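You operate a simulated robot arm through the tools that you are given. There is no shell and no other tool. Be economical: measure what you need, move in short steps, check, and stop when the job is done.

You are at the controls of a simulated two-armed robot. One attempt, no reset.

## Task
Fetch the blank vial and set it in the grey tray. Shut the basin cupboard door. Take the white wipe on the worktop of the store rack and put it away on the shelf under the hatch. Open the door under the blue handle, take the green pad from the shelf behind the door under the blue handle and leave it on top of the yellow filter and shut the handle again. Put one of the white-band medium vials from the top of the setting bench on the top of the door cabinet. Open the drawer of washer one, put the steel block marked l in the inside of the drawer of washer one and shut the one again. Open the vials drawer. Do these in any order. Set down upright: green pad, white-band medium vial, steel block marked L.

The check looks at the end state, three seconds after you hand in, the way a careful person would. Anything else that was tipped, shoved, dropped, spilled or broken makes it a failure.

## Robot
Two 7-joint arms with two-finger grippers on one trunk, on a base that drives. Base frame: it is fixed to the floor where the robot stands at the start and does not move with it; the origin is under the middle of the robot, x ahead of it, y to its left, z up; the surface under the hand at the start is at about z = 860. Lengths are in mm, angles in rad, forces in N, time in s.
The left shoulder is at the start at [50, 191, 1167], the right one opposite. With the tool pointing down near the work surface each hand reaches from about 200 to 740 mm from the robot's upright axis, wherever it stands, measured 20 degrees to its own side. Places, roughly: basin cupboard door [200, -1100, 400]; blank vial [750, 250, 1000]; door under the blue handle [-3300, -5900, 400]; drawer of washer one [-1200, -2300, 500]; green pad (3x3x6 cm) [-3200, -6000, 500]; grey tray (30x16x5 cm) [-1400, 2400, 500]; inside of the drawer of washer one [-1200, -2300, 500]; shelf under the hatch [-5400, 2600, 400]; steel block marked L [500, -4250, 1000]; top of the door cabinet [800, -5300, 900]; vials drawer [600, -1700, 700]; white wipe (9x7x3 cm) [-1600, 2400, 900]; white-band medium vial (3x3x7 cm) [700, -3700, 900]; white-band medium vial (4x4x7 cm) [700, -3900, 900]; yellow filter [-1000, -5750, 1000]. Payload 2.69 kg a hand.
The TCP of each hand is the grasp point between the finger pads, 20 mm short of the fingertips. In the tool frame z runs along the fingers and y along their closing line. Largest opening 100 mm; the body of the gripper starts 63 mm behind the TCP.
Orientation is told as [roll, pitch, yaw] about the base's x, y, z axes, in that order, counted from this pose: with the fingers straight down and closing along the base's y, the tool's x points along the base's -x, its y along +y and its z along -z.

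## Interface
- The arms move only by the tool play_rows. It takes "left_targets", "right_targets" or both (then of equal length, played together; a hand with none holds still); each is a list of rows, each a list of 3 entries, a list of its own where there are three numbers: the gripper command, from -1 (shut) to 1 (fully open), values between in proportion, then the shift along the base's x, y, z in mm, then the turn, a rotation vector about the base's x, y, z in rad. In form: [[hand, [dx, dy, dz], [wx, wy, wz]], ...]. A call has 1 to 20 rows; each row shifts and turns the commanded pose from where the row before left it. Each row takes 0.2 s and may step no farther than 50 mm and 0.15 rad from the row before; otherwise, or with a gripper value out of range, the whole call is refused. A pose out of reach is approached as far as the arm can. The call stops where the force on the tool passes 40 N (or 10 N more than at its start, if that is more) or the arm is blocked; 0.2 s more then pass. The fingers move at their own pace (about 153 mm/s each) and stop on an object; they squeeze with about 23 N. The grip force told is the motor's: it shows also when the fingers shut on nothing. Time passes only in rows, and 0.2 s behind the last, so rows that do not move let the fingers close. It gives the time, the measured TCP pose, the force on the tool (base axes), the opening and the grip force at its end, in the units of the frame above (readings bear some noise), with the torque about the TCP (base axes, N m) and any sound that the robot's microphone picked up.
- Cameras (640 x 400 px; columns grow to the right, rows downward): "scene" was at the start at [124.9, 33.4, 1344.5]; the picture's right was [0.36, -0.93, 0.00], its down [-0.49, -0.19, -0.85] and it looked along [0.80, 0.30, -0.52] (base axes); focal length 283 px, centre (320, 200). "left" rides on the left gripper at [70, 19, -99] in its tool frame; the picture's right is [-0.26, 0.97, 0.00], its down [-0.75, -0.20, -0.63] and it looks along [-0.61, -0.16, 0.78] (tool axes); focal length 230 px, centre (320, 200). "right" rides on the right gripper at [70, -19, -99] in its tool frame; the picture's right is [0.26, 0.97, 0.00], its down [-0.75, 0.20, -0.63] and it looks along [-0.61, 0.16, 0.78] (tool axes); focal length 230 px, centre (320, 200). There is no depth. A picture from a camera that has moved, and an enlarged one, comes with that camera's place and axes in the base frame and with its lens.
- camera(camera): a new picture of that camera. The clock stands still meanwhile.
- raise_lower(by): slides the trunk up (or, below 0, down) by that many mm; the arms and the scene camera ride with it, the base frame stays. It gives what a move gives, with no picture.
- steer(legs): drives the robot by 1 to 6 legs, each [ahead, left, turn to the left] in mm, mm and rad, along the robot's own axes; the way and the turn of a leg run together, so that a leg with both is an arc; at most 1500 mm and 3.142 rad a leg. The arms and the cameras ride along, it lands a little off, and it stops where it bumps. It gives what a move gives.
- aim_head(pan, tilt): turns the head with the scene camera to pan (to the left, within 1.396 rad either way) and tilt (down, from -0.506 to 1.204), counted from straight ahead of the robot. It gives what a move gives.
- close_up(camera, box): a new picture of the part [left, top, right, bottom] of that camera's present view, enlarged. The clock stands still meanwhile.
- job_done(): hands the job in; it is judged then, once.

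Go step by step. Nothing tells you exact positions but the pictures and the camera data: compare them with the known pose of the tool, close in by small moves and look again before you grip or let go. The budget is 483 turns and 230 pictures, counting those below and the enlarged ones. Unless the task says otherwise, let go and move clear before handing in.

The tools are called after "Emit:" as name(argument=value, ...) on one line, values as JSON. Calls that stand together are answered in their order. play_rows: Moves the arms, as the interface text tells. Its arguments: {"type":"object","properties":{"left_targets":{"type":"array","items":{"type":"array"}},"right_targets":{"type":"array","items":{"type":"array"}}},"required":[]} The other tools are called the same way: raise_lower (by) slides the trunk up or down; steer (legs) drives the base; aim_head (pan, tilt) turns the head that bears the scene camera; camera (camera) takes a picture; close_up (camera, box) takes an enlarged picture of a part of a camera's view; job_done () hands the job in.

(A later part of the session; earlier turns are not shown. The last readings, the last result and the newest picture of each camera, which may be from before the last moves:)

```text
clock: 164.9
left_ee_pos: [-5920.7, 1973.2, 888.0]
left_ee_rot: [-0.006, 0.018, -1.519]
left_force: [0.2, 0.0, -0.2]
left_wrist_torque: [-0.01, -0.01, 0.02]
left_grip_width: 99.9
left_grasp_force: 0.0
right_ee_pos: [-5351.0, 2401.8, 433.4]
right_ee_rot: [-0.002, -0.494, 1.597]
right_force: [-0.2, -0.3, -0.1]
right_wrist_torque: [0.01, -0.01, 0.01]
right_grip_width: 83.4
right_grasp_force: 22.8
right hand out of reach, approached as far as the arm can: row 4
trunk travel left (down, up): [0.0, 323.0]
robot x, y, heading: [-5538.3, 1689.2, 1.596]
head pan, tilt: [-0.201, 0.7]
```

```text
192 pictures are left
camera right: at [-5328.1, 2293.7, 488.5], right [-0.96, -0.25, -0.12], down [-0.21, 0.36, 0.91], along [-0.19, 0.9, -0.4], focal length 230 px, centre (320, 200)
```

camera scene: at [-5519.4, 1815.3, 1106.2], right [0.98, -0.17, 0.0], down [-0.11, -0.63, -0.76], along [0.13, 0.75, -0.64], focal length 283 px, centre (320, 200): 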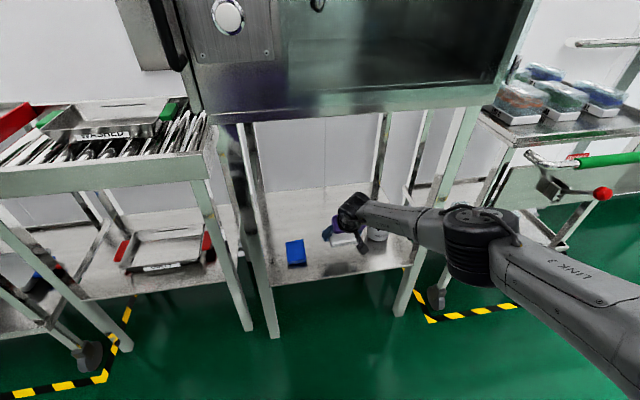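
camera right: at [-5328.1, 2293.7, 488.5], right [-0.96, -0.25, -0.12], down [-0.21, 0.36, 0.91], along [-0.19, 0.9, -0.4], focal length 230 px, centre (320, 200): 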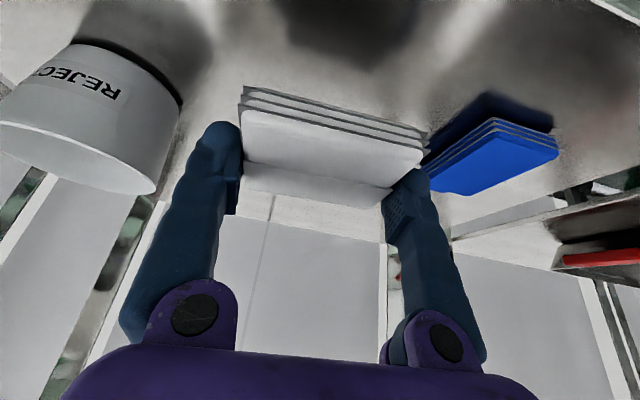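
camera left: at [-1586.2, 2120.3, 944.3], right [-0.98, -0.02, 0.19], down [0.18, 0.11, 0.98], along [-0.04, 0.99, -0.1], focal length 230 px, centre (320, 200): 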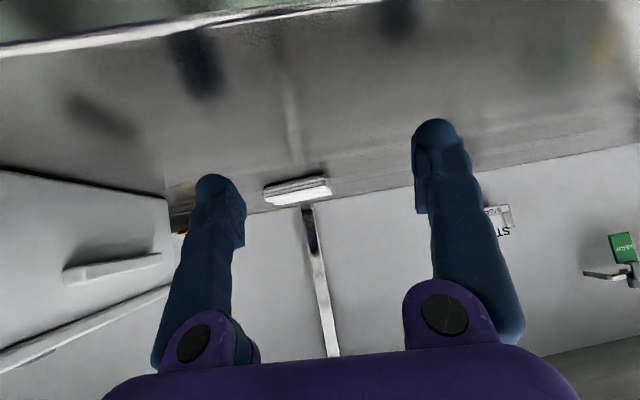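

At the low reach limit; retract the hand 110 mm and drive in the same amount.

Emit:
play_rows(right_targets=[[-1, [0, 0, 20], [0, 0, 0]], [-1, [3, -45, 0], [0, 0, 0]], [-1, [3, -45, 0], [0, 0, 0]], [-1, [0, -20, 0], [0, 0, 0]], [-1, [0, 0, 0], [0, 0, 0]]])

Emit:
steer(legs=[[120, 0, 0]])

Emit:
play_rows(right_targets=[[-1, [0, 0, -10], [0, 0, 0]], [-1, [0, 0, -10], [0, 0, 0]], [-1, [0, 0, -5], [0, 0, 0]], [-1, [0, 0, 0], [0, 0, 0]]])

Emit:
camera(camera="right")

```text
clock: 166.1
left_ee_pos: [-5920.9, 1972.4, 888.4]
left_ee_rot: [-0.007, 0.021, -1.52]
left_force: [-0.6, -0.4, 0.4]
left_wrist_torque: [-0.01, 0.01, 0.01]
left_grip_width: 100.0
left_grasp_force: 0.1
right_ee_pos: [-5345.3, 2294.0, 458.7]
right_ee_rot: [-0.003, -0.496, 1.597]
right_force: [0.4, 0.3, -0.9]
right_wrist_torque: [-0.01, 0.02, -0.02]
right_grip_width: 83.9
right_grasp_force: 22.7
trunk travel left (down, up): [0.0, 323.0]
robot x, y, heading: [-5533.9, 1691.1, 1.595]
head pan, tilt: [-0.201, 0.7]
```

```text
clock: 167.4
left_ee_pos: [-5923.1, 2092.6, 887.3]
left_ee_rot: [-0.007, 0.021, -1.523]
left_force: [0.8, -0.8, 0.8]
left_wrist_torque: [0.0, 0.02, 0.0]
left_grip_width: 100.2
left_grasp_force: 0.2
right_ee_pos: [-5347.4, 2413.6, 458.7]
right_ee_rot: [-0.002, -0.494, 1.596]
right_force: [0.1, 0.1, 0.0]
right_wrist_torque: [0.02, -0.01, 0.0]
right_grip_width: 83.9
right_grasp_force: 22.9
trunk travel left (down, up): [0.0, 323.0]
robot x, y, heading: [-5535.7, 1808.3, 1.593]
head pan, tilt: [-0.201, 0.7]
```

```text
clock: 168.4
left_ee_pos: [-5923.7, 2093.1, 888.4]
left_ee_rot: [-0.007, 0.021, -1.522]
left_force: [-0.1, 0.5, -0.4]
left_wrist_torque: [-0.04, -0.02, 0.0]
left_grip_width: 100.1
left_grasp_force: 0.0
right_ee_pos: [-5347.4, 2413.0, 433.2]
right_ee_rot: [-0.003, -0.496, 1.595]
right_force: [-0.4, -0.7, -0.5]
right_wrist_torque: [-0.01, -0.01, 0.01]
right_grip_width: 83.7
right_grasp_force: 22.9
trunk travel left (down, up): [0.0, 323.0]
robot x, y, heading: [-5540.7, 1806.9, 1.597]
head pan, tilt: [-0.201, 0.7]
```

```text
191 pictures are left
camera right: at [-5326.0, 2305.3, 487.3], right [-0.96, -0.25, -0.12], down [-0.21, 0.36, 0.91], along [-0.18, 0.9, -0.4], focal length 230 px, centre (320, 200)
```

right: 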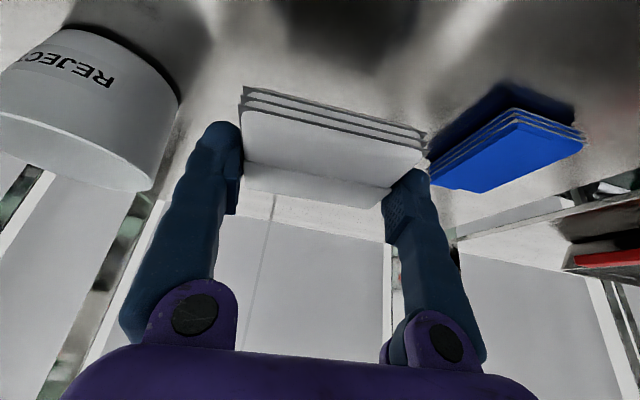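

Continue down in small steps.

Emit:
play_rows(right_targets=[[-1, [0, 0, -4], [0, 0, 0]], [-1, [0, 0, -4], [0, 0, 0]], [-1, [0, 0, -4], [0, 0, 0]], [-1, [0, 0, -4], [0, 0, 0]], [-1, [0, 0, 0], [0, 0, 0]]])

```text
clock: 169.6
left_ee_pos: [-5923.5, 2093.1, 888.3]
left_ee_rot: [-0.009, 0.02, -1.522]
left_force: [-0.6, 0.5, -0.4]
left_wrist_torque: [0.01, 0.03, -0.02]
left_grip_width: 99.9
left_grasp_force: 0.0
right_ee_pos: [-5347.4, 2412.6, 417.8]
right_ee_rot: [-0.002, -0.493, 1.595]
right_force: [0.4, 0.1, -0.5]
right_wrist_torque: [0.0, -0.01, 0.0]
right_grip_width: 83.9
right_grasp_force: 23.2
trunk travel left (down, up): [0.0, 323.0]
robot x, y, heading: [-5537.3, 1807.7, 1.592]
head pan, tilt: [-0.201, 0.7]
```

Emit:
play_rows(right_targets=[[-1, [0, 0, -4], [0, 0, 0]], [-1, [0, 0, -4], [0, 0, 0]], [-1, [0, 0, -4], [0, 0, 0]], [-1, [0, 0, 0], [0, 0, 0]]])

Emit:
camera(camera="right")

```text
clock: 170.6
left_ee_pos: [-5923.4, 2093.5, 888.2]
left_ee_rot: [-0.007, 0.023, -1.521]
left_force: [-0.9, -0.1, -0.2]
left_wrist_torque: [0.01, -0.02, 0.03]
left_grip_width: 100.0
left_grasp_force: 0.0
right_ee_pos: [-5347.1, 2413.3, 406.0]
right_ee_rot: [-0.002, -0.494, 1.594]
right_force: [-0.7, -0.4, -0.4]
right_wrist_torque: [0.03, 0.0, 0.0]
right_grip_width: 83.8
right_grasp_force: 22.5
trunk travel left (down, up): [0.0, 323.0]
robot x, y, heading: [-5538.1, 1807.4, 1.593]
head pan, tilt: [-0.201, 0.7]
```

```text
190 pictures are left
camera right: at [-5325.8, 2305.0, 459.4], right [-0.96, -0.25, -0.12], down [-0.21, 0.36, 0.91], along [-0.18, 0.9, -0.4], focal length 230 px, centre (320, 200)
```

right: 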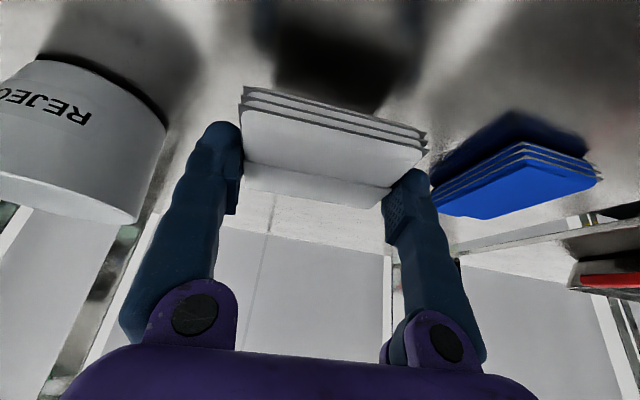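

The shelf seems to be near z 367; about 12 mm more to go.

Emit:
play_rows(right_targets=[[-1, [0, 0, -4], [0, 0, 0]], [-1, [0, 0, -3], [0, 0, 0]], [-1, [0, 0, -2], [0, 0, 0]], [-1, [0, 0, 0], [0, 0, 0]]])

Emit:
play_rows(right_targets=[[-1, [0, 0, -2], [0, 0, 0]], [-1, [0, 0, -2], [0, 0, 0]], [-1, [0, 0, 0], [0, 0, 0]]])

Emit:
camera(camera="right")

```text
clock: 171.6
left_ee_pos: [-5922.0, 2093.0, 887.9]
left_ee_rot: [-0.008, 0.024, -1.523]
left_force: [-0.1, -0.6, -0.4]
left_wrist_torque: [0.02, 0.0, -0.02]
left_grip_width: 100.2
left_grasp_force: 0.2
right_ee_pos: [-5347.8, 2413.0, 396.6]
right_ee_rot: [-0.001, -0.494, 1.594]
right_force: [0.2, 0.6, -1.0]
right_wrist_torque: [0.01, 0.0, -0.01]
right_grip_width: 83.6
right_grasp_force: 22.8
trunk travel left (down, up): [0.0, 323.0]
robot x, y, heading: [-5534.8, 1811.6, 1.598]
head pan, tilt: [-0.201, 0.7]
```

```text
clock: 172.4
left_ee_pos: [-5922.6, 2092.6, 888.0]
left_ee_rot: [-0.007, 0.021, -1.521]
left_force: [-0.1, -0.1, -0.1]
left_wrist_torque: [-0.02, -0.02, -0.02]
left_grip_width: 100.3
left_grasp_force: 0.0
right_ee_pos: [-5348.3, 2412.8, 392.9]
right_ee_rot: [-0.002, -0.494, 1.595]
right_force: [0.0, 0.0, -0.5]
right_wrist_torque: [0.02, 0.01, 0.01]
right_grip_width: 83.7
right_grasp_force: 23.2
trunk travel left (down, up): [0.0, 323.0]
robot x, y, heading: [-5535.7, 1807.6, 1.592]
head pan, tilt: [-0.201, 0.7]
```

```text
189 pictures are left
camera right: at [-5326.1, 2305.2, 446.9], right [-0.96, -0.25, -0.12], down [-0.21, 0.36, 0.91], along [-0.18, 0.9, -0.4], focal length 230 px, centre (320, 200)
```

right: 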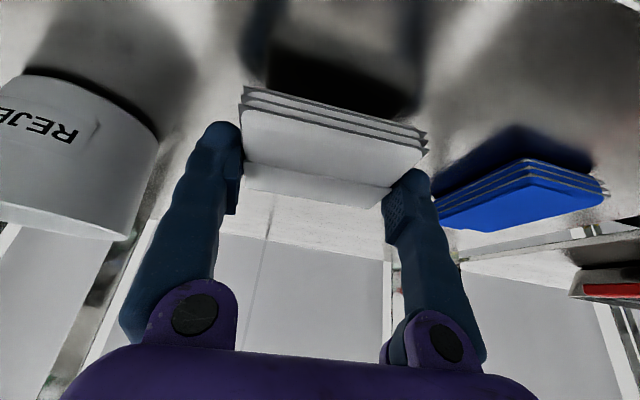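

No contact yet; keep lowering.

Emit:
play_rows(right_targets=[[-1, [0, 0, -3], [0, 0, 0]], [-1, [0, 0, -3], [0, 0, 0]], [-1, [0, 0, -3], [0, 0, 0]], [-1, [0, 0, 0], [0, 0, 0]]])

Emit:
play_rows(right_targets=[[-1, [0, 0, -3], [0, 0, 0]], [-1, [0, 0, -3], [0, 0, 0]], [-1, [0, 0, 0], [0, 0, 0]]])

Emit:
camera(camera="right")

```text
clock: 173.4
left_ee_pos: [-5923.3, 2093.4, 887.6]
left_ee_rot: [-0.007, 0.021, -1.522]
left_force: [-0.2, -0.2, -0.4]
left_wrist_torque: [-0.01, -0.06, -0.01]
left_grip_width: 100.0
left_grasp_force: 0.1
right_ee_pos: [-5347.6, 2414.6, 382.6]
right_ee_rot: [-0.001, -0.492, 1.596]
right_force: [-0.3, 1.0, 0.0]
right_wrist_torque: [-0.02, 0.01, 0.0]
right_grip_width: 83.8
right_grasp_force: 23.3
trunk travel left (down, up): [0.0, 323.0]
robot x, y, heading: [-5534.2, 1811.0, 1.597]
head pan, tilt: [-0.201, 0.7]
```

```text
clock: 174.2
left_ee_pos: [-5923.4, 2092.5, 888.9]
left_ee_rot: [-0.006, 0.023, -1.522]
left_force: [-0.3, -1.1, -0.5]
left_wrist_torque: [0.0, 0.02, 0.02]
left_grip_width: 99.8
left_grasp_force: 0.0
right_ee_pos: [-5347.7, 2415.2, 379.3]
right_ee_rot: [0.0, -0.5, 1.593]
right_force: [1.9, 0.7, 17.0]
right_wrist_torque: [-0.56, 0.63, -0.01]
right_grip_width: 83.8
right_grasp_force: 22.7
trunk travel left (down, up): [0.0, 323.0]
robot x, y, heading: [-5538.6, 1812.8, 1.594]
head pan, tilt: [-0.201, 0.7]
```

```text
188 pictures are left
camera right: at [-5325.9, 2306.6, 433.6], right [-0.96, -0.25, -0.12], down [-0.21, 0.35, 0.91], along [-0.18, 0.9, -0.39], focal length 230 px, centre (320, 200)
```

right: 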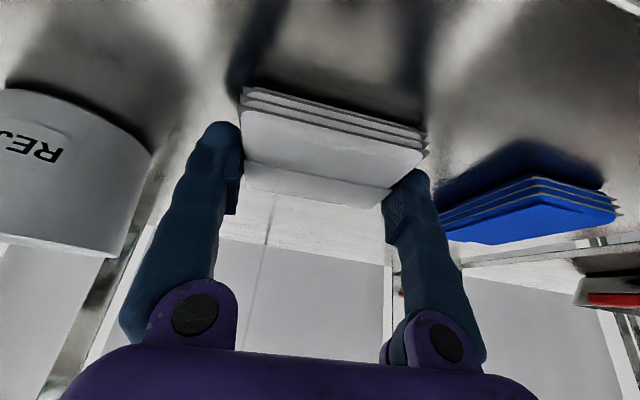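

Contact (17 N). Ease up 1 mm, open slightly, and withdraw upward and back.

Emit:
play_rows(right_targets=[[-1, [0, 0, 1.5], [0, 0, 0]], [0.94, [0, 0, 0], [0, 0, 0]], [0.94, [0, 0, 0], [0, 0, 0]], [0.94, [0, 0, 10], [0, 0, 0]], [0.94, [0, 0, 20], [0, 0, 0]], [0.94, [0, 0, 30], [0, 0, 0]], [0.94, [0, -30, 30], [0, 0, 0]], [0.94, [0, 0, 0], [0, 0, 0]]])

Emit:
camera(camera="right")

```text
clock: 176.0
left_ee_pos: [-5922.8, 2093.6, 889.4]
left_ee_rot: [-0.007, 0.02, -1.522]
left_force: [0.2, -0.1, 0.6]
left_wrist_torque: [-0.01, 0.0, -0.01]
left_grip_width: 100.3
left_grasp_force: 0.0
right_ee_pos: [-5349.0, 2383.3, 470.2]
right_ee_rot: [-0.002, -0.497, 1.596]
right_force: [-0.5, -0.2, -0.1]
right_wrist_torque: [-0.04, 0.0, 0.02]
right_grip_width: 96.7
right_grasp_force: 0.0
trunk travel left (down, up): [0.0, 323.0]
robot x, y, heading: [-5536.0, 1809.7, 1.596]
head pan, tilt: [-0.201, 0.7]
```

```text
187 pictures are left
camera right: at [-5326.8, 2275.2, 524.2], right [-0.96, -0.25, -0.12], down [-0.21, 0.36, 0.91], along [-0.18, 0.9, -0.39], focal length 230 px, centre (320, 200)
```

right: 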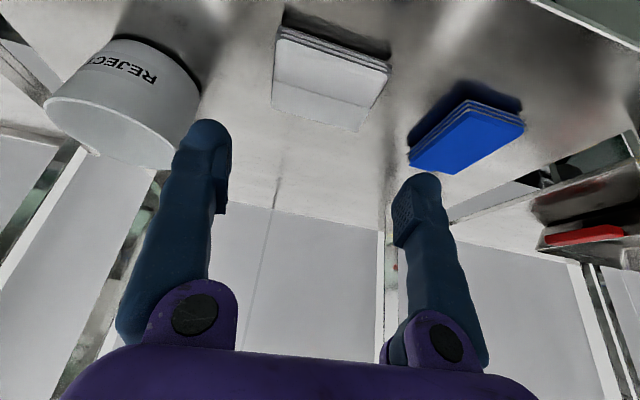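

The wipe lies flat on the shelf. Back out, restore the right arm to a vertical tucked posture, and raise the trunk for the drive to the blank vial.

Emit:
steer(legs=[[-450, 0, 0]])

Emit:
play_rows(right_targets=[[1, [0, 0, 30], [-0.149, -0.004, 0]], [1, [0, 0, 30], [-0.149, -0.004, 0]], [1, [0, 0, 30], [-0.149, -0.004, 0]], [1, [0, 0, 30], [-0.05, 0, 0]], [1, [0, -30, 30], [0, 0, 0]], [1, [0, -30, 30], [0, 0, 0]], [1, [0, -30, 30], [0, 0, 0]], [1, [0, -30, 30], [0, 0, 0]], [1, [0, -30, 30], [0, 0, 0]], [1, [0, -30, 30], [0, 0, 0]], [1, [0, 0, 0], [0, 0, 0]]])

Emit:
raise_lower(by=250)

Emit:
steer(legs=[[0, 0, -1.596], [1500, 0, 0], [1500, 0, 0], [1500, 0, 0]])

```text
clock: 178.7
left_ee_pos: [-5912.5, 1641.0, 888.1]
left_ee_rot: [-0.009, 0.02, -1.522]
left_force: [-0.3, 0.1, -0.2]
left_wrist_torque: [0.02, 0.01, 0.03]
left_grip_width: 99.9
left_grasp_force: 0.1
right_ee_pos: [-5337.7, 1932.2, 469.6]
right_ee_rot: [0.0, -0.495, 1.599]
right_force: [0.0, -0.4, 0.5]
right_wrist_torque: [0.01, 0.01, -0.01]
right_grip_width: 97.1
right_grasp_force: 0.1
trunk travel left (down, up): [0.0, 323.0]
robot x, y, heading: [-5527.4, 1360.1, 1.592]
head pan, tilt: [-0.201, 0.7]
```

```text
clock: 181.1
left_ee_pos: [-5913.9, 1641.0, 888.0]
left_ee_rot: [-0.007, 0.023, -1.519]
left_force: [0.1, -0.7, -0.2]
left_wrist_torque: [0.0, 0.01, 0.02]
left_grip_width: 100.3
left_grasp_force: 0.1
right_ee_pos: [-5339.2, 1750.9, 765.9]
right_ee_rot: [0.0, 0.001, 1.596]
right_force: [0.4, -0.4, 0.4]
right_wrist_torque: [0.02, -0.01, 0.0]
right_grip_width: 100.0
right_grasp_force: 0.0
trunk travel left (down, up): [0.0, 323.0]
robot x, y, heading: [-5525.0, 1357.9, 1.598]
head pan, tilt: [-0.201, 0.7]
```

```text
clock: 183.7
left_ee_pos: [-5913.3, 1641.3, 1137.8]
left_ee_rot: [-0.007, 0.021, -1.519]
left_force: [-0.2, 0.6, 0.4]
left_wrist_torque: [0.03, -0.03, 0.02]
left_grip_width: 100.0
left_grasp_force: 0.0
right_ee_pos: [-5341.4, 1749.3, 1016.5]
right_ee_rot: [0.001, 0.003, 1.597]
right_force: [0.4, -0.4, -0.2]
right_wrist_torque: [0.02, 0.03, 0.0]
right_grip_width: 100.1
right_grasp_force: 0.2
trunk travel left (down, up): [-250.0, 73.0]
robot x, y, heading: [-5524.7, 1355.9, 1.597]
head pan, tilt: [-0.201, 0.7]
```

```text
clock: 209.0
left_ee_pos: [-755.1, 1795.6, 1137.1]
left_ee_rot: [-0.008, 0.021, -3.085]
left_force: [0.8, 0.4, -0.6]
left_wrist_torque: [0.0, -0.02, 0.02]
left_grip_width: 99.9
left_grasp_force: 0.1
right_ee_pos: [-642.2, 1225.3, 1016.3]
right_ee_rot: [0.0, 0.001, 0.032]
right_force: [-0.6, -0.3, -1.3]
right_wrist_torque: [0.0, 0.02, 0.01]
right_grip_width: 99.9
right_grasp_force: 0.0
trunk travel left (down, up): [-250.0, 73.0]
robot x, y, heading: [-1036.3, 1412.7, 0.027]
head pan, tilt: [-0.201, 0.7]
```

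Now strafe to in front of the bench and look.

Emit:
steer(legs=[[0, -1060, -0.027], [720, 0, 0]])

Emit:
aim_head(pan=-0.2, tilt=0.5)

Emit:
camera(camera="scene")

```text
clock: 222.0
left_ee_pos: [-7.0, 759.0, 1138.3]
left_ee_rot: [-0.008, 0.021, -3.104]
left_force: [1.1, 0.3, 0.3]
left_wrist_torque: [-0.01, -0.01, 0.05]
left_grip_width: 100.2
left_grasp_force: 0.1
right_ee_pos: [94.1, 184.5, 1017.1]
right_ee_rot: [-0.001, 0.003, 0.016]
right_force: [-0.6, 0.1, -0.9]
right_wrist_torque: [0.01, 0.01, 0.02]
right_grip_width: 100.1
right_grasp_force: 0.1
trunk travel left (down, up): [-250.0, 73.0]
robot x, y, heading: [-293.0, 373.0, 0.017]
head pan, tilt: [-0.201, 0.7]
```

```text
clock: 222.7
left_ee_pos: [-7.7, 758.2, 1137.7]
left_ee_rot: [-0.007, 0.021, -3.101]
left_force: [0.8, 0.5, 0.0]
left_wrist_torque: [-0.01, -0.04, -0.03]
left_grip_width: 99.9
left_grasp_force: 0.0
right_ee_pos: [94.6, 185.5, 1016.0]
right_ee_rot: [-0.002, 0.003, 0.016]
right_force: [-0.2, -0.1, 0.6]
right_wrist_torque: [-0.02, -0.04, 0.0]
right_grip_width: 100.0
right_grasp_force: 0.0
trunk travel left (down, up): [-250.0, 73.0]
robot x, y, heading: [-298.6, 376.3, 0.022]
head pan, tilt: [-0.201, 0.499]
```

```text
186 pictures are left
camera scene: at [-164.4, 359.9, 1373.9], right [-0.18, -0.98, 0.0], down [-0.47, 0.09, -0.88], along [0.86, -0.16, -0.48], focal length 283 px, centre (320, 200)
```

scene: 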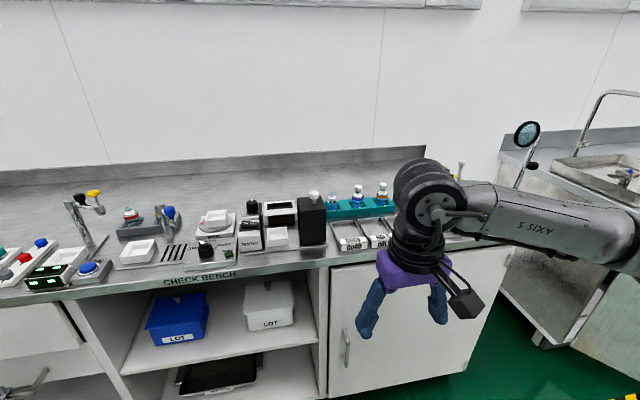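

The bench and teal rack are in view. Drive up, then bring the right hand over the bench right of the black box, tilted toward vial 1.

Emit:
steer(legs=[[238, -10, -0.02]])

Emit:
play_rows(right_targets=[[1, [0, -40, 20], [0, 0, 0]], [1, [43, -2, 8], [0, 0, 0.15]], [1, [43, -2, 8], [0, 0, 0.15]], [1, [43, 0, 8], [0, 0, 0]], [1, [43, 0, 0], [0, 0, 0]], [1, [43, 0, 0], [0, 0, 0]], [1, [43, 0, 0], [0, 0, 0]], [1, [0, 0, 0], [0.044, -0.143, 0]], [1, [0, 0, 0], [0.044, -0.143, 0]], [1, [0, 0, 0], [0.044, -0.143, 0]], [1, [0, 0, 0], [0.015, -0.049, 0]], [1, [0, 0, 0], [0, 0, 0]]])

Emit:
camera(camera="right")

Emit:
camera(camera="scene")

```text
clock: 224.5
left_ee_pos: [241.5, 745.6, 1137.5]
left_ee_rot: [-0.006, 0.02, -3.119]
left_force: [1.4, -0.5, -0.4]
left_wrist_torque: [-0.01, 0.02, 0.03]
left_grip_width: 99.9
left_grasp_force: 0.1
right_ee_pos: [334.4, 170.9, 1015.2]
right_ee_rot: [0.001, 0.003, 0.0]
right_force: [0.0, 0.0, -0.4]
right_wrist_torque: [0.0, 0.04, 0.01]
right_grip_width: 100.2
right_grasp_force: 0.1
trunk travel left (down, up): [-250.0, 73.0]
robot x, y, heading: [-54.2, 366.4, -0.001]
head pan, tilt: [-0.201, 0.499]
```

```text
clock: 227.1
left_ee_pos: [241.1, 745.2, 1139.3]
left_ee_rot: [-0.007, 0.02, -3.119]
left_force: [0.7, 0.2, 0.3]
left_wrist_torque: [0.01, -0.01, 0.03]
left_grip_width: 100.2
left_grasp_force: 0.1
right_ee_pos: [592.1, 125.4, 1060.1]
right_ee_rot: [-0.001, -0.5, 0.297]
right_force: [0.0, -0.5, 0.2]
right_wrist_torque: [0.0, -0.03, -0.02]
right_grip_width: 100.1
right_grasp_force: 0.0
trunk travel left (down, up): [-250.0, 73.0]
robot x, y, heading: [-51.3, 361.9, 0.001]
head pan, tilt: [-0.201, 0.499]
```

```text
185 pictures are left
camera right: at [495.2, 75.8, 1113.8], right [-0.5, 0.86, -0.12], down [0.28, 0.3, 0.91], along [0.82, 0.42, -0.39], focal length 230 px, centre (320, 200)
```

right: 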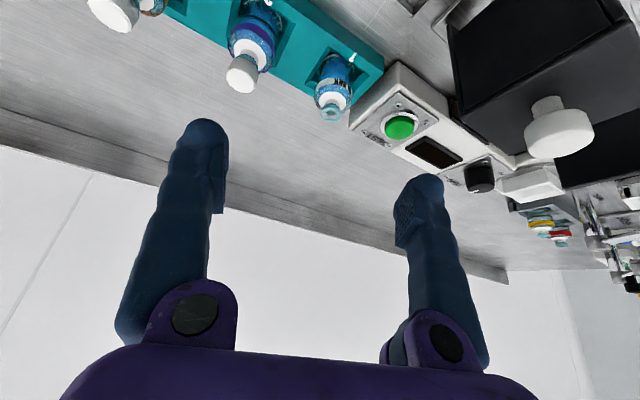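

```text
184 pictures are left
camera scene: at [77.9, 349.5, 1373.9], right [-0.2, -0.98, 0.0], down [-0.47, 0.1, -0.88], along [0.86, -0.18, -0.48], focal length 283 px, centre (320, 200)
```

scene: 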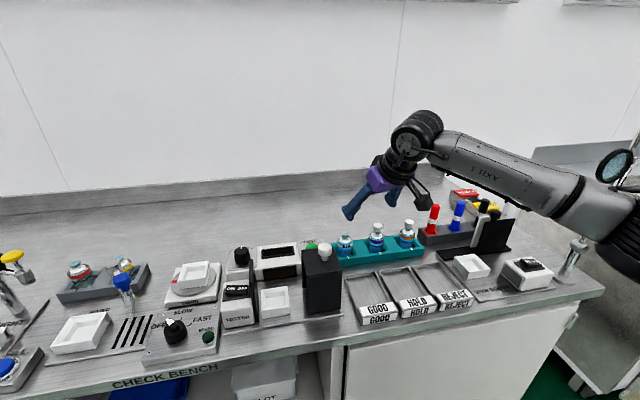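

Get enlarged views to measure vial 1 better.

Emit:
close_up(camera="scene", box=[300, 210, 420, 285])

Emit:
close_up(camera="right", box=[260, 30, 420, 130])

```text
5.33 times, centred on (360, 248) of scene
camera zoom: at [77.9, 349.5, 1373.9], right [-0.2, -0.98, 0.0], down [-0.47, 0.1, -0.88], along [0.86, -0.18, -0.48], focal length 1510 px, centre (107, -53)
```

zoom: 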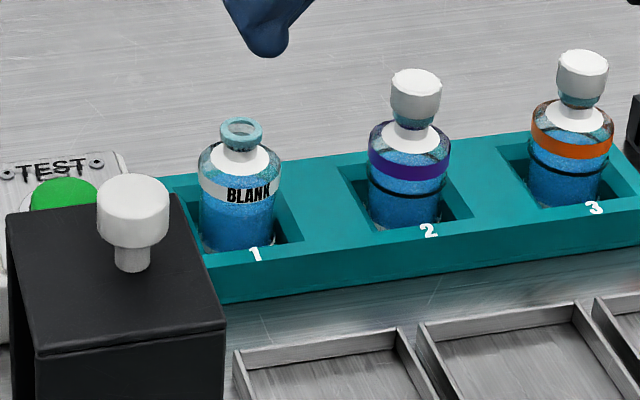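

```text
4.00 times, centred on (340, 80) of right
camera zoom: at [495.2, 75.8, 1113.8], right [-0.5, 0.86, -0.12], down [0.28, 0.3, 0.91], along [0.82, 0.42, -0.39], focal length 920 px, centre (240, 680)
```

zoom: 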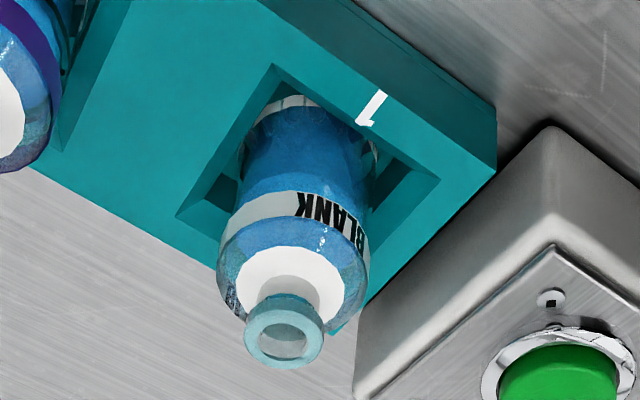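

Vial 1: neck top at (661,160,937), body Ø≈41. Move above it with a 65 mm opening.

Emit:
play_rows(right_targets=[[0.3, [35, 18, 0], [0, 0, 0]], [0.3, [34, 17, 0], [0, 0, 0]], [0.3, [0, 0, -40], [0, 0, 0]], [0.3, [0, 0, -40], [0, 0, 0]], [0.3, [0, 0, -20], [0, 0, 0]], [0.3, [0, 0, 0], [0, 0, 0]]])

Emit:
camera(camera="right")

Emit:
close_up(camera="scene", box=[300, 180, 460, 280])

```text
clock: 228.5
left_ee_pos: [241.0, 745.1, 1138.5]
left_ee_rot: [-0.009, 0.02, -3.117]
left_force: [-0.2, -0.2, 0.9]
left_wrist_torque: [-0.02, 0.01, 0.0]
left_grip_width: 100.2
left_grasp_force: 0.2
right_ee_pos: [660.7, 162.0, 962.1]
right_ee_rot: [-0.002, -0.496, 0.299]
right_force: [0.2, -0.4, 0.0]
right_wrist_torque: [-0.02, 0.01, -0.01]
right_grip_width: 65.0
right_grasp_force: 0.0
trunk travel left (down, up): [-250.0, 73.0]
robot x, y, heading: [-52.7, 364.9, -0.002]
head pan, tilt: [-0.201, 0.499]
```

```text
181 pictures are left
camera right: at [563.1, 111.9, 1016.0], right [-0.5, 0.86, -0.12], down [0.28, 0.3, 0.91], along [0.82, 0.42, -0.39], focal length 230 px, centre (320, 200)
```

right: 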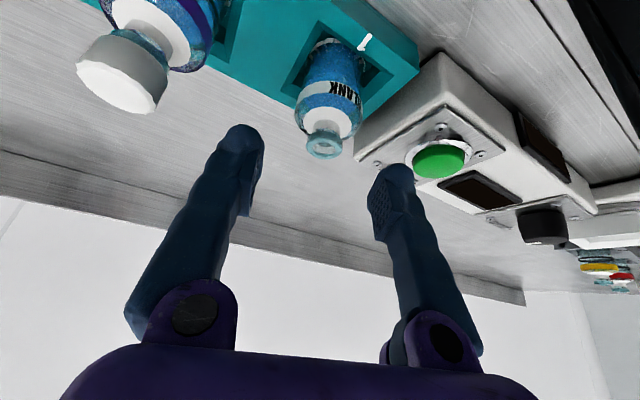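

```text
4.00 times, centred on (380, 230) of scene
camera zoom: at [77.9, 349.6, 1373.9], right [-0.2, -0.98, 0.0], down [-0.47, 0.1, -0.88], along [0.86, -0.18, -0.48], focal length 1132 px, centre (80, 80)
```

zoom: 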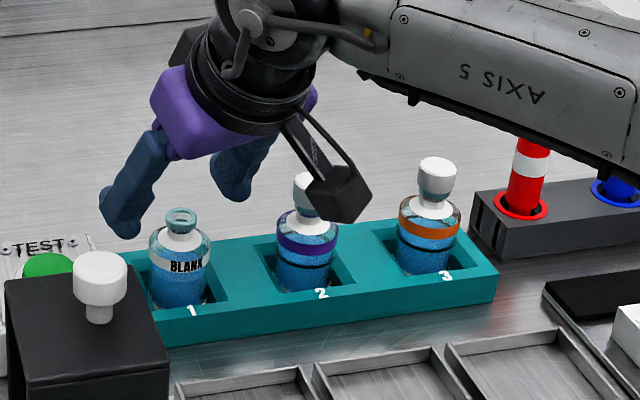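

Position confirmed. The test unit's side is near y≈212, so I'll narrow the opening to 56 and descend to z≈912.

Emit:
play_rows(right_targets=[[0.12, [-0.5, -2.5, 0], [0, 0, 0]], [0.12, [0, 0, -15], [0, 0, 0]], [0.12, [0, 0, -15], [0, 0, 0]], [0.12, [0, 0, -18], [0, 0, 0]], [0.12, [0, 0, 0], [0, 0, 0]]])

Emit:
camera(camera="right")

Emit:
close_up(camera="scene", box=[300, 180, 460, 280])

```text
clock: 229.7
left_ee_pos: [240.4, 746.2, 1138.5]
left_ee_rot: [-0.007, 0.021, -3.12]
left_force: [0.6, 0.1, -0.1]
left_wrist_torque: [0.0, 0.01, 0.0]
left_grip_width: 99.9
left_grasp_force: 0.1
right_ee_pos: [658.7, 158.9, 913.1]
right_ee_rot: [0.001, -0.497, 0.299]
right_force: [0.2, 0.5, -0.7]
right_wrist_torque: [-0.01, 0.03, -0.07]
right_grip_width: 55.9
right_grasp_force: 0.2
trunk travel left (down, up): [-250.0, 73.0]
robot x, y, heading: [-51.1, 367.0, -0.005]
head pan, tilt: [-0.201, 0.499]
```

```text
179 pictures are left
camera right: at [561.4, 109.1, 966.2], right [-0.5, 0.86, -0.12], down [0.28, 0.3, 0.91], along [0.82, 0.42, -0.39], focal length 230 px, centre (320, 200)
```

right: 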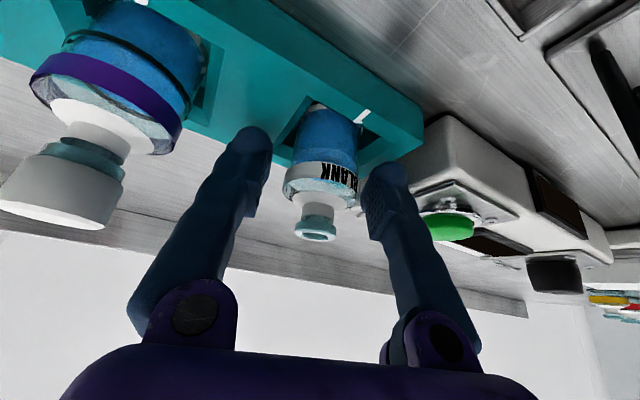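

```text
4.00 times, centred on (380, 230) of scene
camera zoom: at [77.8, 349.6, 1373.9], right [-0.2, -0.98, 0.0], down [-0.47, 0.1, -0.88], along [0.86, -0.18, -0.48], focal length 1132 px, centre (80, 80)
```

zoom: 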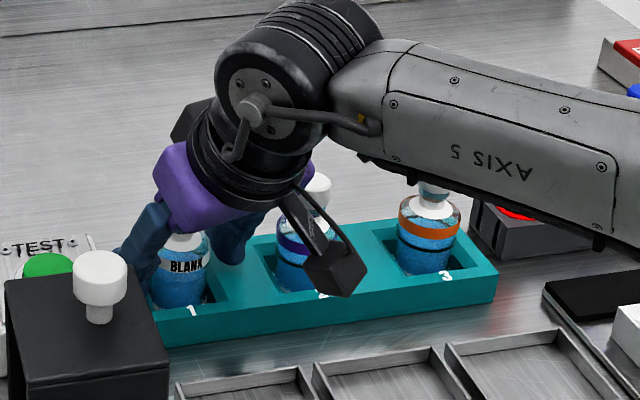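

The vial body sits centred between the pads. Close and lift straight up.

Emit:
play_rows(right_targets=[[-1, [0, 0, 0], [0, 0, 0]], [-1, [0, 0, 0], [0, 0, 0]], [-1, [0, 0, 0], [0, 0, 0]]])

Emit:
play_rows(right_targets=[[-1, [0, 0, 15], [0, 0, 0]], [-1, [0, 0, 20], [0, 0, 0]], [-1, [0, 0, 25], [0, 0, 0]], [-1, [0, 0, 30], [0, 0, 0]], [-1, [0, 0, 30], [0, 0, 0]], [-1, [0, 0, 0], [0, 0, 0]]])

Emit:
camera(camera="right")

```text
clock: 230.5
left_ee_pos: [241.4, 744.8, 1138.8]
left_ee_rot: [-0.007, 0.021, -3.119]
left_force: [0.5, 0.8, -0.1]
left_wrist_torque: [0.0, -0.01, 0.0]
left_grip_width: 100.1
left_grasp_force: 0.1
right_ee_pos: [658.9, 159.4, 912.7]
right_ee_rot: [0.001, -0.498, 0.299]
right_force: [0.1, 0.0, 0.6]
right_wrist_torque: [-0.01, -0.01, -0.01]
right_grip_width: 38.1
right_grasp_force: 23.3
trunk travel left (down, up): [-250.0, 73.0]
robot x, y, heading: [-51.7, 363.6, 0.002]
head pan, tilt: [-0.201, 0.499]
```

```text
clock: 231.9
left_ee_pos: [241.5, 743.7, 1138.1]
left_ee_rot: [-0.007, 0.022, -3.122]
left_force: [-1.0, -0.4, 0.0]
left_wrist_torque: [-0.04, -0.03, 0.01]
left_grip_width: 100.0
left_grasp_force: 0.0
right_ee_pos: [659.5, 158.4, 1035.0]
right_ee_rot: [-0.001, -0.497, 0.3]
right_force: [0.5, 0.6, -1.3]
right_wrist_torque: [-0.02, 0.02, 0.02]
right_grip_width: 38.1
right_grasp_force: 23.1
trunk travel left (down, up): [-250.0, 73.0]
robot x, y, heading: [-53.2, 368.7, -0.005]
head pan, tilt: [-0.201, 0.499]
```

```text
177 pictures are left
camera right: at [562.3, 108.2, 1088.3], right [-0.5, 0.86, -0.12], down [0.28, 0.3, 0.91], along [0.82, 0.42, -0.39], focal length 230 px, centre (320, 200)
```

right: 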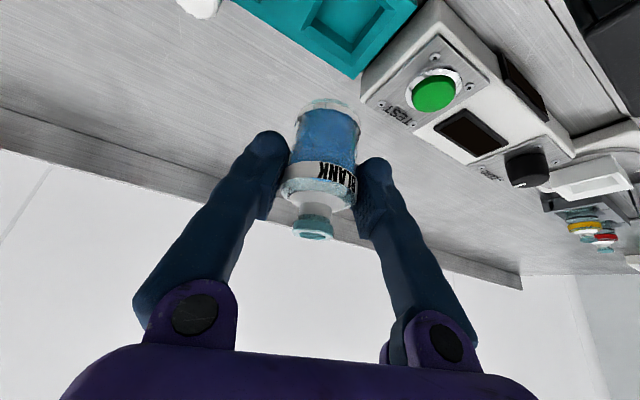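

Vial held upright. For the tray under the worktop I need a 0.8 rad tilt, so I'll set it back in its slot, tilt the open hand further around it and regrip.

Emit:
play_rows(right_targets=[[-1, [-0.3, 0.5, -40], [0, 0, 0]], [-1, [-0.3, 0.5, -40], [0, 0, 0]], [-1, [0, 0, -25], [0, 0, 0]], [-1, [0, 0, -12], [0, 0, 0]], [-1, [0, 0, -4], [0, 0, 0]], [-1, [0, 0, 0], [0, 0, 0]]])

Emit:
play_rows(right_targets=[[0.12, [0, 0, 0], [0, 0, 0]], [0.12, [0, 0, 0], [0, 0, 0]], [0.12, [0, 0, 0], [0.0444, -0.143, 0]], [0.12, [0, 0, 0], [0.0444, -0.143, 0]], [0.12, [0, 0, 0], [0, 0, 0]]])

Emit:
camera(camera="right")

Emit:
close_up(camera="scene", box=[300, 180, 460, 280])

```text
clock: 233.3
left_ee_pos: [240.8, 746.3, 1138.2]
left_ee_rot: [-0.007, 0.024, -3.118]
left_force: [-0.5, -0.2, -0.4]
left_wrist_torque: [-0.01, 0.02, -0.02]
left_grip_width: 99.8
left_grasp_force: 0.1
right_ee_pos: [660.4, 158.1, 912.6]
right_ee_rot: [-0.001, -0.499, 0.3]
right_force: [-1.8, 2.2, 4.8]
right_wrist_torque: [-0.01, 0.05, -0.02]
right_grip_width: 37.8
right_grasp_force: 23.2
trunk travel left (down, up): [-250.0, 73.0]
robot x, y, heading: [-50.0, 368.4, 0.002]
head pan, tilt: [-0.201, 0.499]
```

```text
clock: 234.5
left_ee_pos: [239.8, 745.9, 1138.1]
left_ee_rot: [-0.008, 0.021, -3.118]
left_force: [-0.2, -0.3, -0.3]
left_wrist_torque: [-0.01, -0.02, -0.02]
left_grip_width: 99.9
left_grasp_force: 0.1
right_ee_pos: [661.3, 157.9, 911.2]
right_ee_rot: [0.0, -0.797, 0.299]
right_force: [-0.5, 0.3, -0.2]
right_wrist_torque: [-0.02, -0.02, 0.0]
right_grip_width: 56.0
right_grasp_force: 0.0
trunk travel left (down, up): [-250.0, 73.0]
robot x, y, heading: [-51.6, 365.0, 0.003]
head pan, tilt: [-0.201, 0.499]
```

```text
176 pictures are left
camera right: at [552.0, 105.8, 930.4], right [-0.46, 0.87, -0.18], down [0.01, 0.21, 0.98], along [0.89, 0.44, -0.11], focal length 230 px, centre (320, 200)
```

right: 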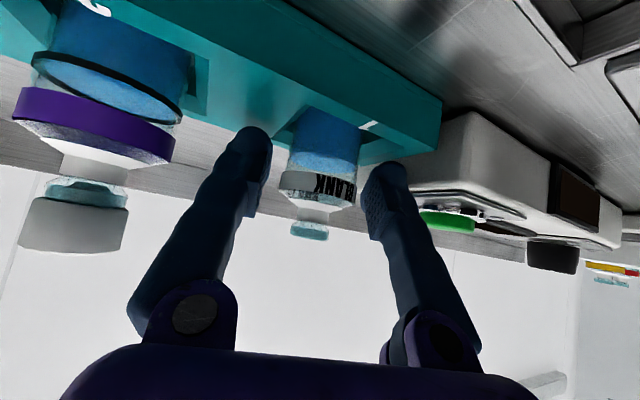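

```text
4.00 times, centred on (380, 230) of scene
camera zoom: at [78.0, 349.7, 1373.9], right [-0.2, -0.98, 0.0], down [-0.47, 0.1, -0.88], along [0.86, -0.18, -0.48], focal length 1132 px, centre (80, 80)
```

zoom: 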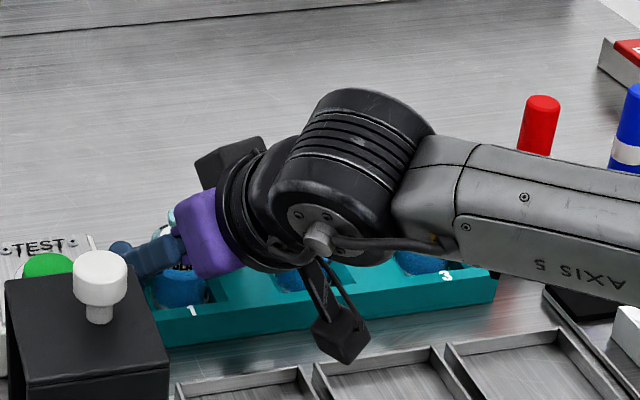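

The wrist is well in front of the vials. Grip and lift.

Emit:
play_rows(right_targets=[[-1, [0, 0, 0], [0, 0, 0]], [-1, [0, 0, 0], [0, 0, 0]], [-1, [0, 0, 0], [0, 0, 0]], [-1, [0, 0, 15], [0, 0, 0]], [-1, [0, 0, 20], [0, 0, 0]], [-1, [0, 0, 25], [0, 0, 0]], [-1, [0, 0, 30], [0, 0, 0]], [-1, [0, 0, 40], [0, 0, 0]], [-1, [0, 0, 0], [0, 0, 0]]])

Emit:
camera(camera="right")

Emit:
camera(camera="scene")

```text
clock: 236.5
left_ee_pos: [241.7, 746.5, 1138.6]
left_ee_rot: [-0.006, 0.021, -3.119]
left_force: [0.1, 0.8, -1.0]
left_wrist_torque: [0.02, 0.02, 0.03]
left_grip_width: 99.9
left_grasp_force: 0.0
right_ee_pos: [657.8, 161.1, 1043.6]
right_ee_rot: [0.001, -0.795, 0.299]
right_force: [-0.7, -0.9, -1.8]
right_wrist_torque: [-0.01, 0.03, -0.04]
right_grip_width: 37.9
right_grasp_force: 23.3
trunk travel left (down, up): [-250.0, 73.0]
robot x, y, heading: [-50.7, 365.4, -0.001]
head pan, tilt: [-0.201, 0.499]
```

```text
174 pictures are left
camera right: at [550.4, 107.1, 1063.4], right [-0.46, 0.87, -0.18], down [0.01, 0.21, 0.98], along [0.89, 0.44, -0.11], focal length 230 px, centre (320, 200)
```

right: 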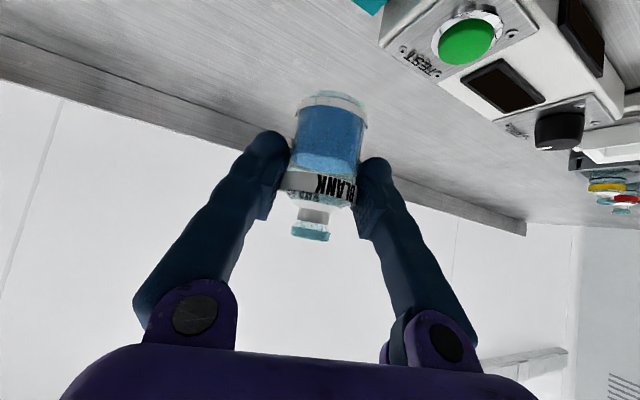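

```text
173 pictures are left
camera scene: at [78.4, 349.2, 1373.8], right [-0.2, -0.98, 0.0], down [-0.47, 0.1, -0.88], along [0.86, -0.18, -0.48], focal length 283 px, centre (320, 200)
```

scene: 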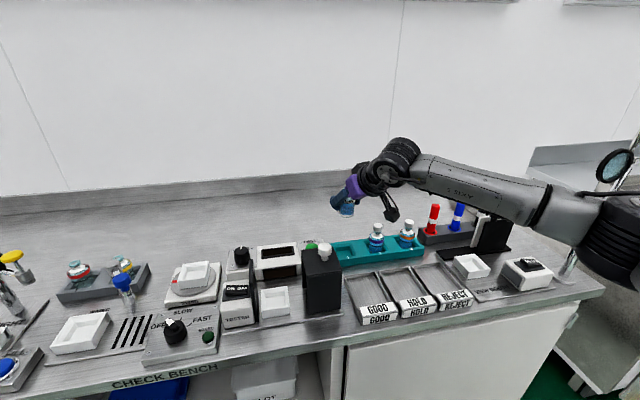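

Vial held, others undisturbed. Drive back, turn to the store rack and stop short of it.

Emit:
steer(legs=[[-520, 0, 0], [0, 0, 1.571], [800, 1020, 0]])

Emit:
raise_lower(by=-250)

Emit:
aim_head(pan=-0.2, tilt=0.5)

Emit:
camera(camera="scene")

```text
clock: 252.3
left_ee_pos: [-2013.1, 1414.4, 1138.4]
left_ee_rot: [-0.007, 0.021, -1.506]
left_force: [0.3, 0.3, 0.0]
left_wrist_torque: [-0.01, -0.01, 0.01]
left_grip_width: 100.2
left_grasp_force: 0.1
right_ee_pos: [-1446.8, 1857.7, 1043.0]
right_ee_rot: [-0.001, -0.798, 1.913]
right_force: [-0.7, -0.3, -0.4]
right_wrist_torque: [0.01, -0.01, 0.02]
right_grip_width: 37.8
right_grasp_force: 22.9
trunk travel left (down, up): [-250.0, 73.0]
robot x, y, heading: [-1620.0, 1137.8, 1.61]
head pan, tilt: [-0.201, 0.499]
```

```text
clock: 254.9
left_ee_pos: [-2012.0, 1415.1, 887.6]
left_ee_rot: [-0.006, 0.022, -1.507]
left_force: [-0.2, 1.0, 0.3]
left_wrist_torque: [0.0, 0.01, 0.01]
left_grip_width: 99.6
left_grasp_force: 0.0
right_ee_pos: [-1446.6, 1857.1, 794.0]
right_ee_rot: [0.0, -0.797, 1.912]
right_force: [-0.5, 0.5, -1.0]
right_wrist_torque: [-0.02, 0.01, 0.0]
right_grip_width: 37.7
right_grasp_force: 23.0
trunk travel left (down, up): [0.0, 323.0]
robot x, y, heading: [-1621.6, 1136.3, 1.613]
head pan, tilt: [-0.201, 0.499]
```

```text
clock: 255.5
left_ee_pos: [-2011.8, 1415.1, 887.0]
left_ee_rot: [-0.006, 0.021, -1.505]
left_force: [-0.5, 0.8, -0.2]
left_wrist_torque: [-0.02, 0.04, -0.01]
left_grip_width: 99.9
left_grasp_force: 0.0
right_ee_pos: [-1446.6, 1856.2, 794.1]
right_ee_rot: [0.0, -0.797, 1.913]
right_force: [-0.6, -0.2, -1.3]
right_wrist_torque: [0.01, -0.04, -0.01]
right_grip_width: 37.6
right_grasp_force: 23.2
trunk travel left (down, up): [0.0, 323.0]
robot x, y, heading: [-1620.2, 1135.2, 1.612]
head pan, tilt: [-0.201, 0.499]
```

```text
172 pictures are left
camera scene: at [-1607.7, 1270.0, 1123.9], right [0.99, -0.16, 0.0], down [-0.08, -0.47, -0.88], along [0.14, 0.87, -0.48], focal length 283 px, centre (320, 200)
```

scene: 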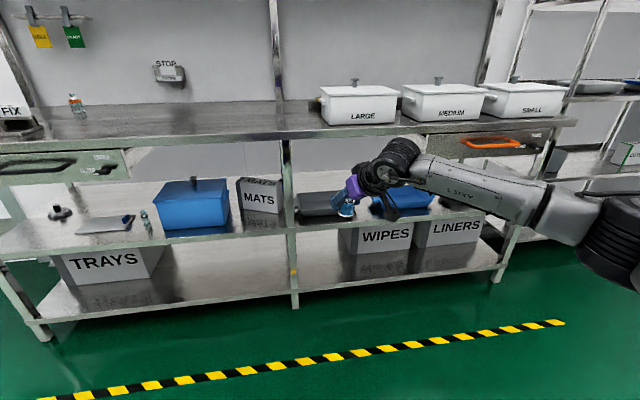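

Lower the hand in free space to z≈640, undo the yaw, and look at the tray.

Emit:
play_rows(right_targets=[[-1, [0, 0, -40], [0, 0, -0.15]], [-1, [0, 0, -40], [0, 0, -0.15]], [-1, [0, 0, -40], [0, 0, 0]], [-1, [0, 0, -34], [0, 0, 0]], [-1, [0, 0, 0], [0, 0, 0]]])

Emit:
close_up(camera="scene", box=[240, 120, 480, 270])

Emit:
camera(camera="right")

```text
clock: 256.7
left_ee_pos: [-2012.1, 1415.5, 886.7]
left_ee_rot: [-0.006, 0.022, -1.506]
left_force: [0.5, -0.3, 0.1]
left_wrist_torque: [-0.01, 0.01, -0.01]
left_grip_width: 100.1
left_grasp_force: 0.1
right_ee_pos: [-1445.5, 1856.8, 640.5]
right_ee_rot: [0.0, -0.798, 1.614]
right_force: [-0.1, 0.2, -0.5]
right_wrist_torque: [0.04, -0.02, 0.01]
right_grip_width: 37.6
right_grasp_force: 23.1
trunk travel left (down, up): [0.0, 323.0]
robot x, y, heading: [-1620.9, 1139.4, 1.611]
head pan, tilt: [-0.201, 0.499]
```

```text
2.67 times, centred on (360, 195) of scene
camera zoom: at [-1607.7, 1270.0, 1123.9], right [0.99, -0.16, 0.0], down [-0.08, -0.47, -0.88], along [0.14, 0.87, -0.48], focal length 755 px, centre (213, 213)
```

zoom: 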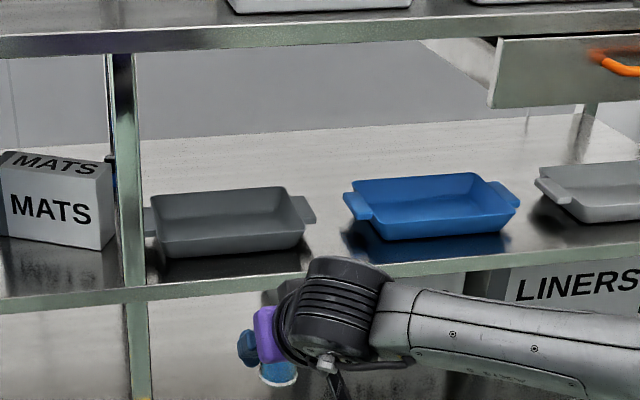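

```text
170 pictures are left
camera right: at [-1421.3, 1737.5, 660.7], right [-0.96, -0.22, -0.18], down [-0.2, 0.07, 0.98], along [-0.2, 0.97, -0.11], focal length 230 px, centre (320, 200)
```

right: 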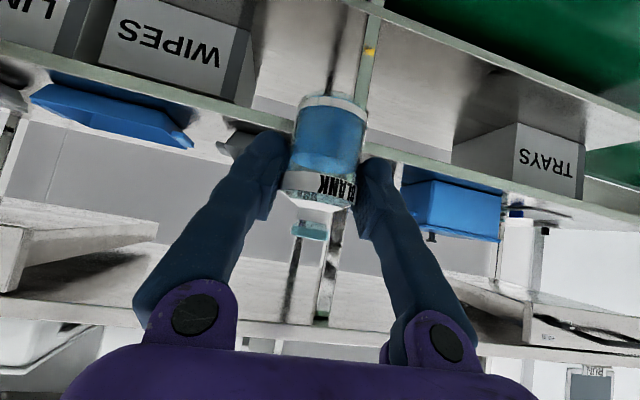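

The tray's front bottom edge is at y≈2263, z≈502, centre x≈-1414. Drive the vial in over the tray at z 640 in two steps.

Emit:
steer(legs=[[300, -48, 0]])

Emit:
camera(camera="right")

Emit:
camera(camera="scene")

```text
clock: 258.7
left_ee_pos: [-1975.1, 1713.2, 888.1]
left_ee_rot: [-0.007, 0.019, -1.508]
left_force: [0.4, -0.3, -0.6]
left_wrist_torque: [0.01, 0.0, -0.02]
left_grip_width: 99.9
left_grasp_force: 0.0
right_ee_pos: [-1409.5, 2153.1, 641.9]
right_ee_rot: [0.0, -0.799, 1.611]
right_force: [0.3, -0.3, -0.8]
right_wrist_torque: [0.02, -0.01, 0.01]
right_grip_width: 37.6
right_grasp_force: 23.0
trunk travel left (down, up): [0.0, 323.0]
robot x, y, heading: [-1585.7, 1434.6, 1.613]
head pan, tilt: [-0.201, 0.499]
```

```text
169 pictures are left
camera right: at [-1383.9, 2035.1, 661.0], right [-0.96, -0.22, -0.18], down [-0.2, 0.07, 0.98], along [-0.2, 0.97, -0.11], focal length 230 px, centre (320, 200)
```

right: 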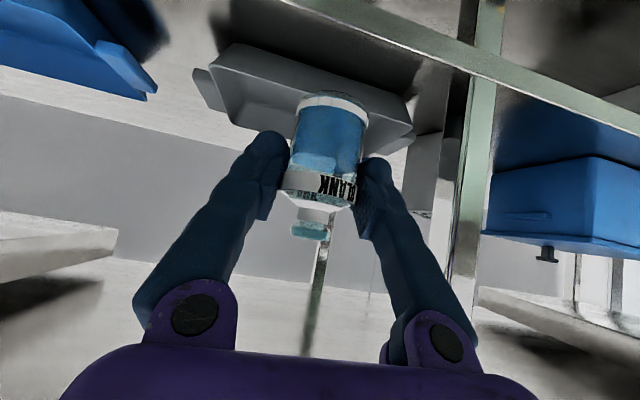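

```text
168 pictures are left
camera scene: at [-1571.2, 1567.9, 1123.9], right [0.99, -0.16, 0.0], down [-0.08, -0.47, -0.88], along [0.14, 0.87, -0.48], focal length 283 px, centre (320, 200)
```

scene: 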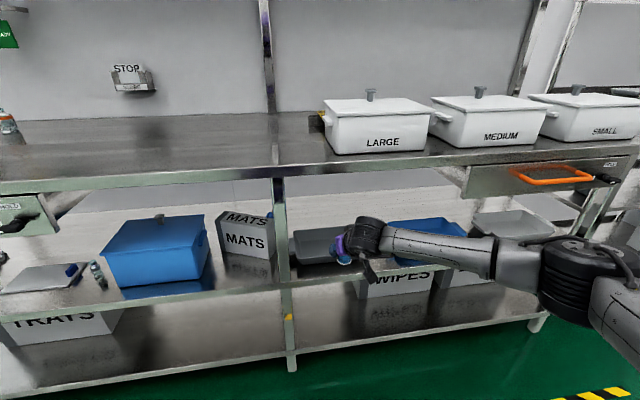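

The tray centre is about (-1413, 2293). Drive 140 mm further in.

Emit:
steer(legs=[[140, 0, 0]])

Emit:
camera(camera="right")

Emit:
close_up(camera="scene", box=[240, 170, 480, 320])

```text
clock: 260.1
left_ee_pos: [-1983.0, 1853.8, 886.6]
left_ee_rot: [-0.005, 0.022, -1.501]
left_force: [0.5, 0.5, -0.1]
left_wrist_torque: [-0.03, 0.0, -0.01]
left_grip_width: 99.9
left_grasp_force: 0.1
right_ee_pos: [-1418.4, 2297.1, 642.5]
right_ee_rot: [0.0, -0.796, 1.616]
right_force: [0.3, -0.4, -0.6]
right_wrist_torque: [-0.01, 0.0, 0.03]
right_grip_width: 37.4
right_grasp_force: 22.7
trunk travel left (down, up): [0.0, 323.0]
robot x, y, heading: [-1590.1, 1578.4, 1.617]
head pan, tilt: [-0.201, 0.499]
```

```text
167 pictures are left
camera right: at [-1393.4, 2178.5, 660.9], right [-0.96, -0.22, -0.18], down [-0.2, 0.07, 0.98], along [-0.21, 0.97, -0.11], focal length 230 px, centre (320, 200)
```

right: 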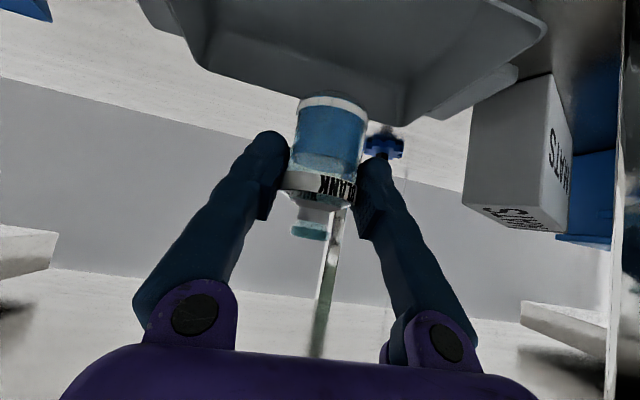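

```text
2.67 times, centred on (360, 245) of scene
camera zoom: at [-1578.0, 1710.3, 1123.8], right [0.99, -0.15, 0.0], down [-0.07, -0.47, -0.88], along [0.14, 0.87, -0.48], focal length 755 px, centre (213, 80)
```

zoom: 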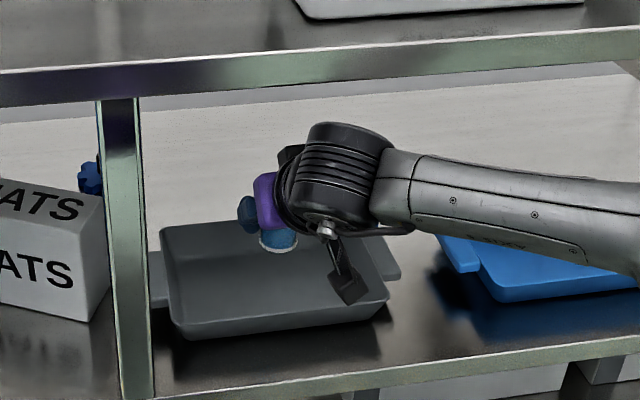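

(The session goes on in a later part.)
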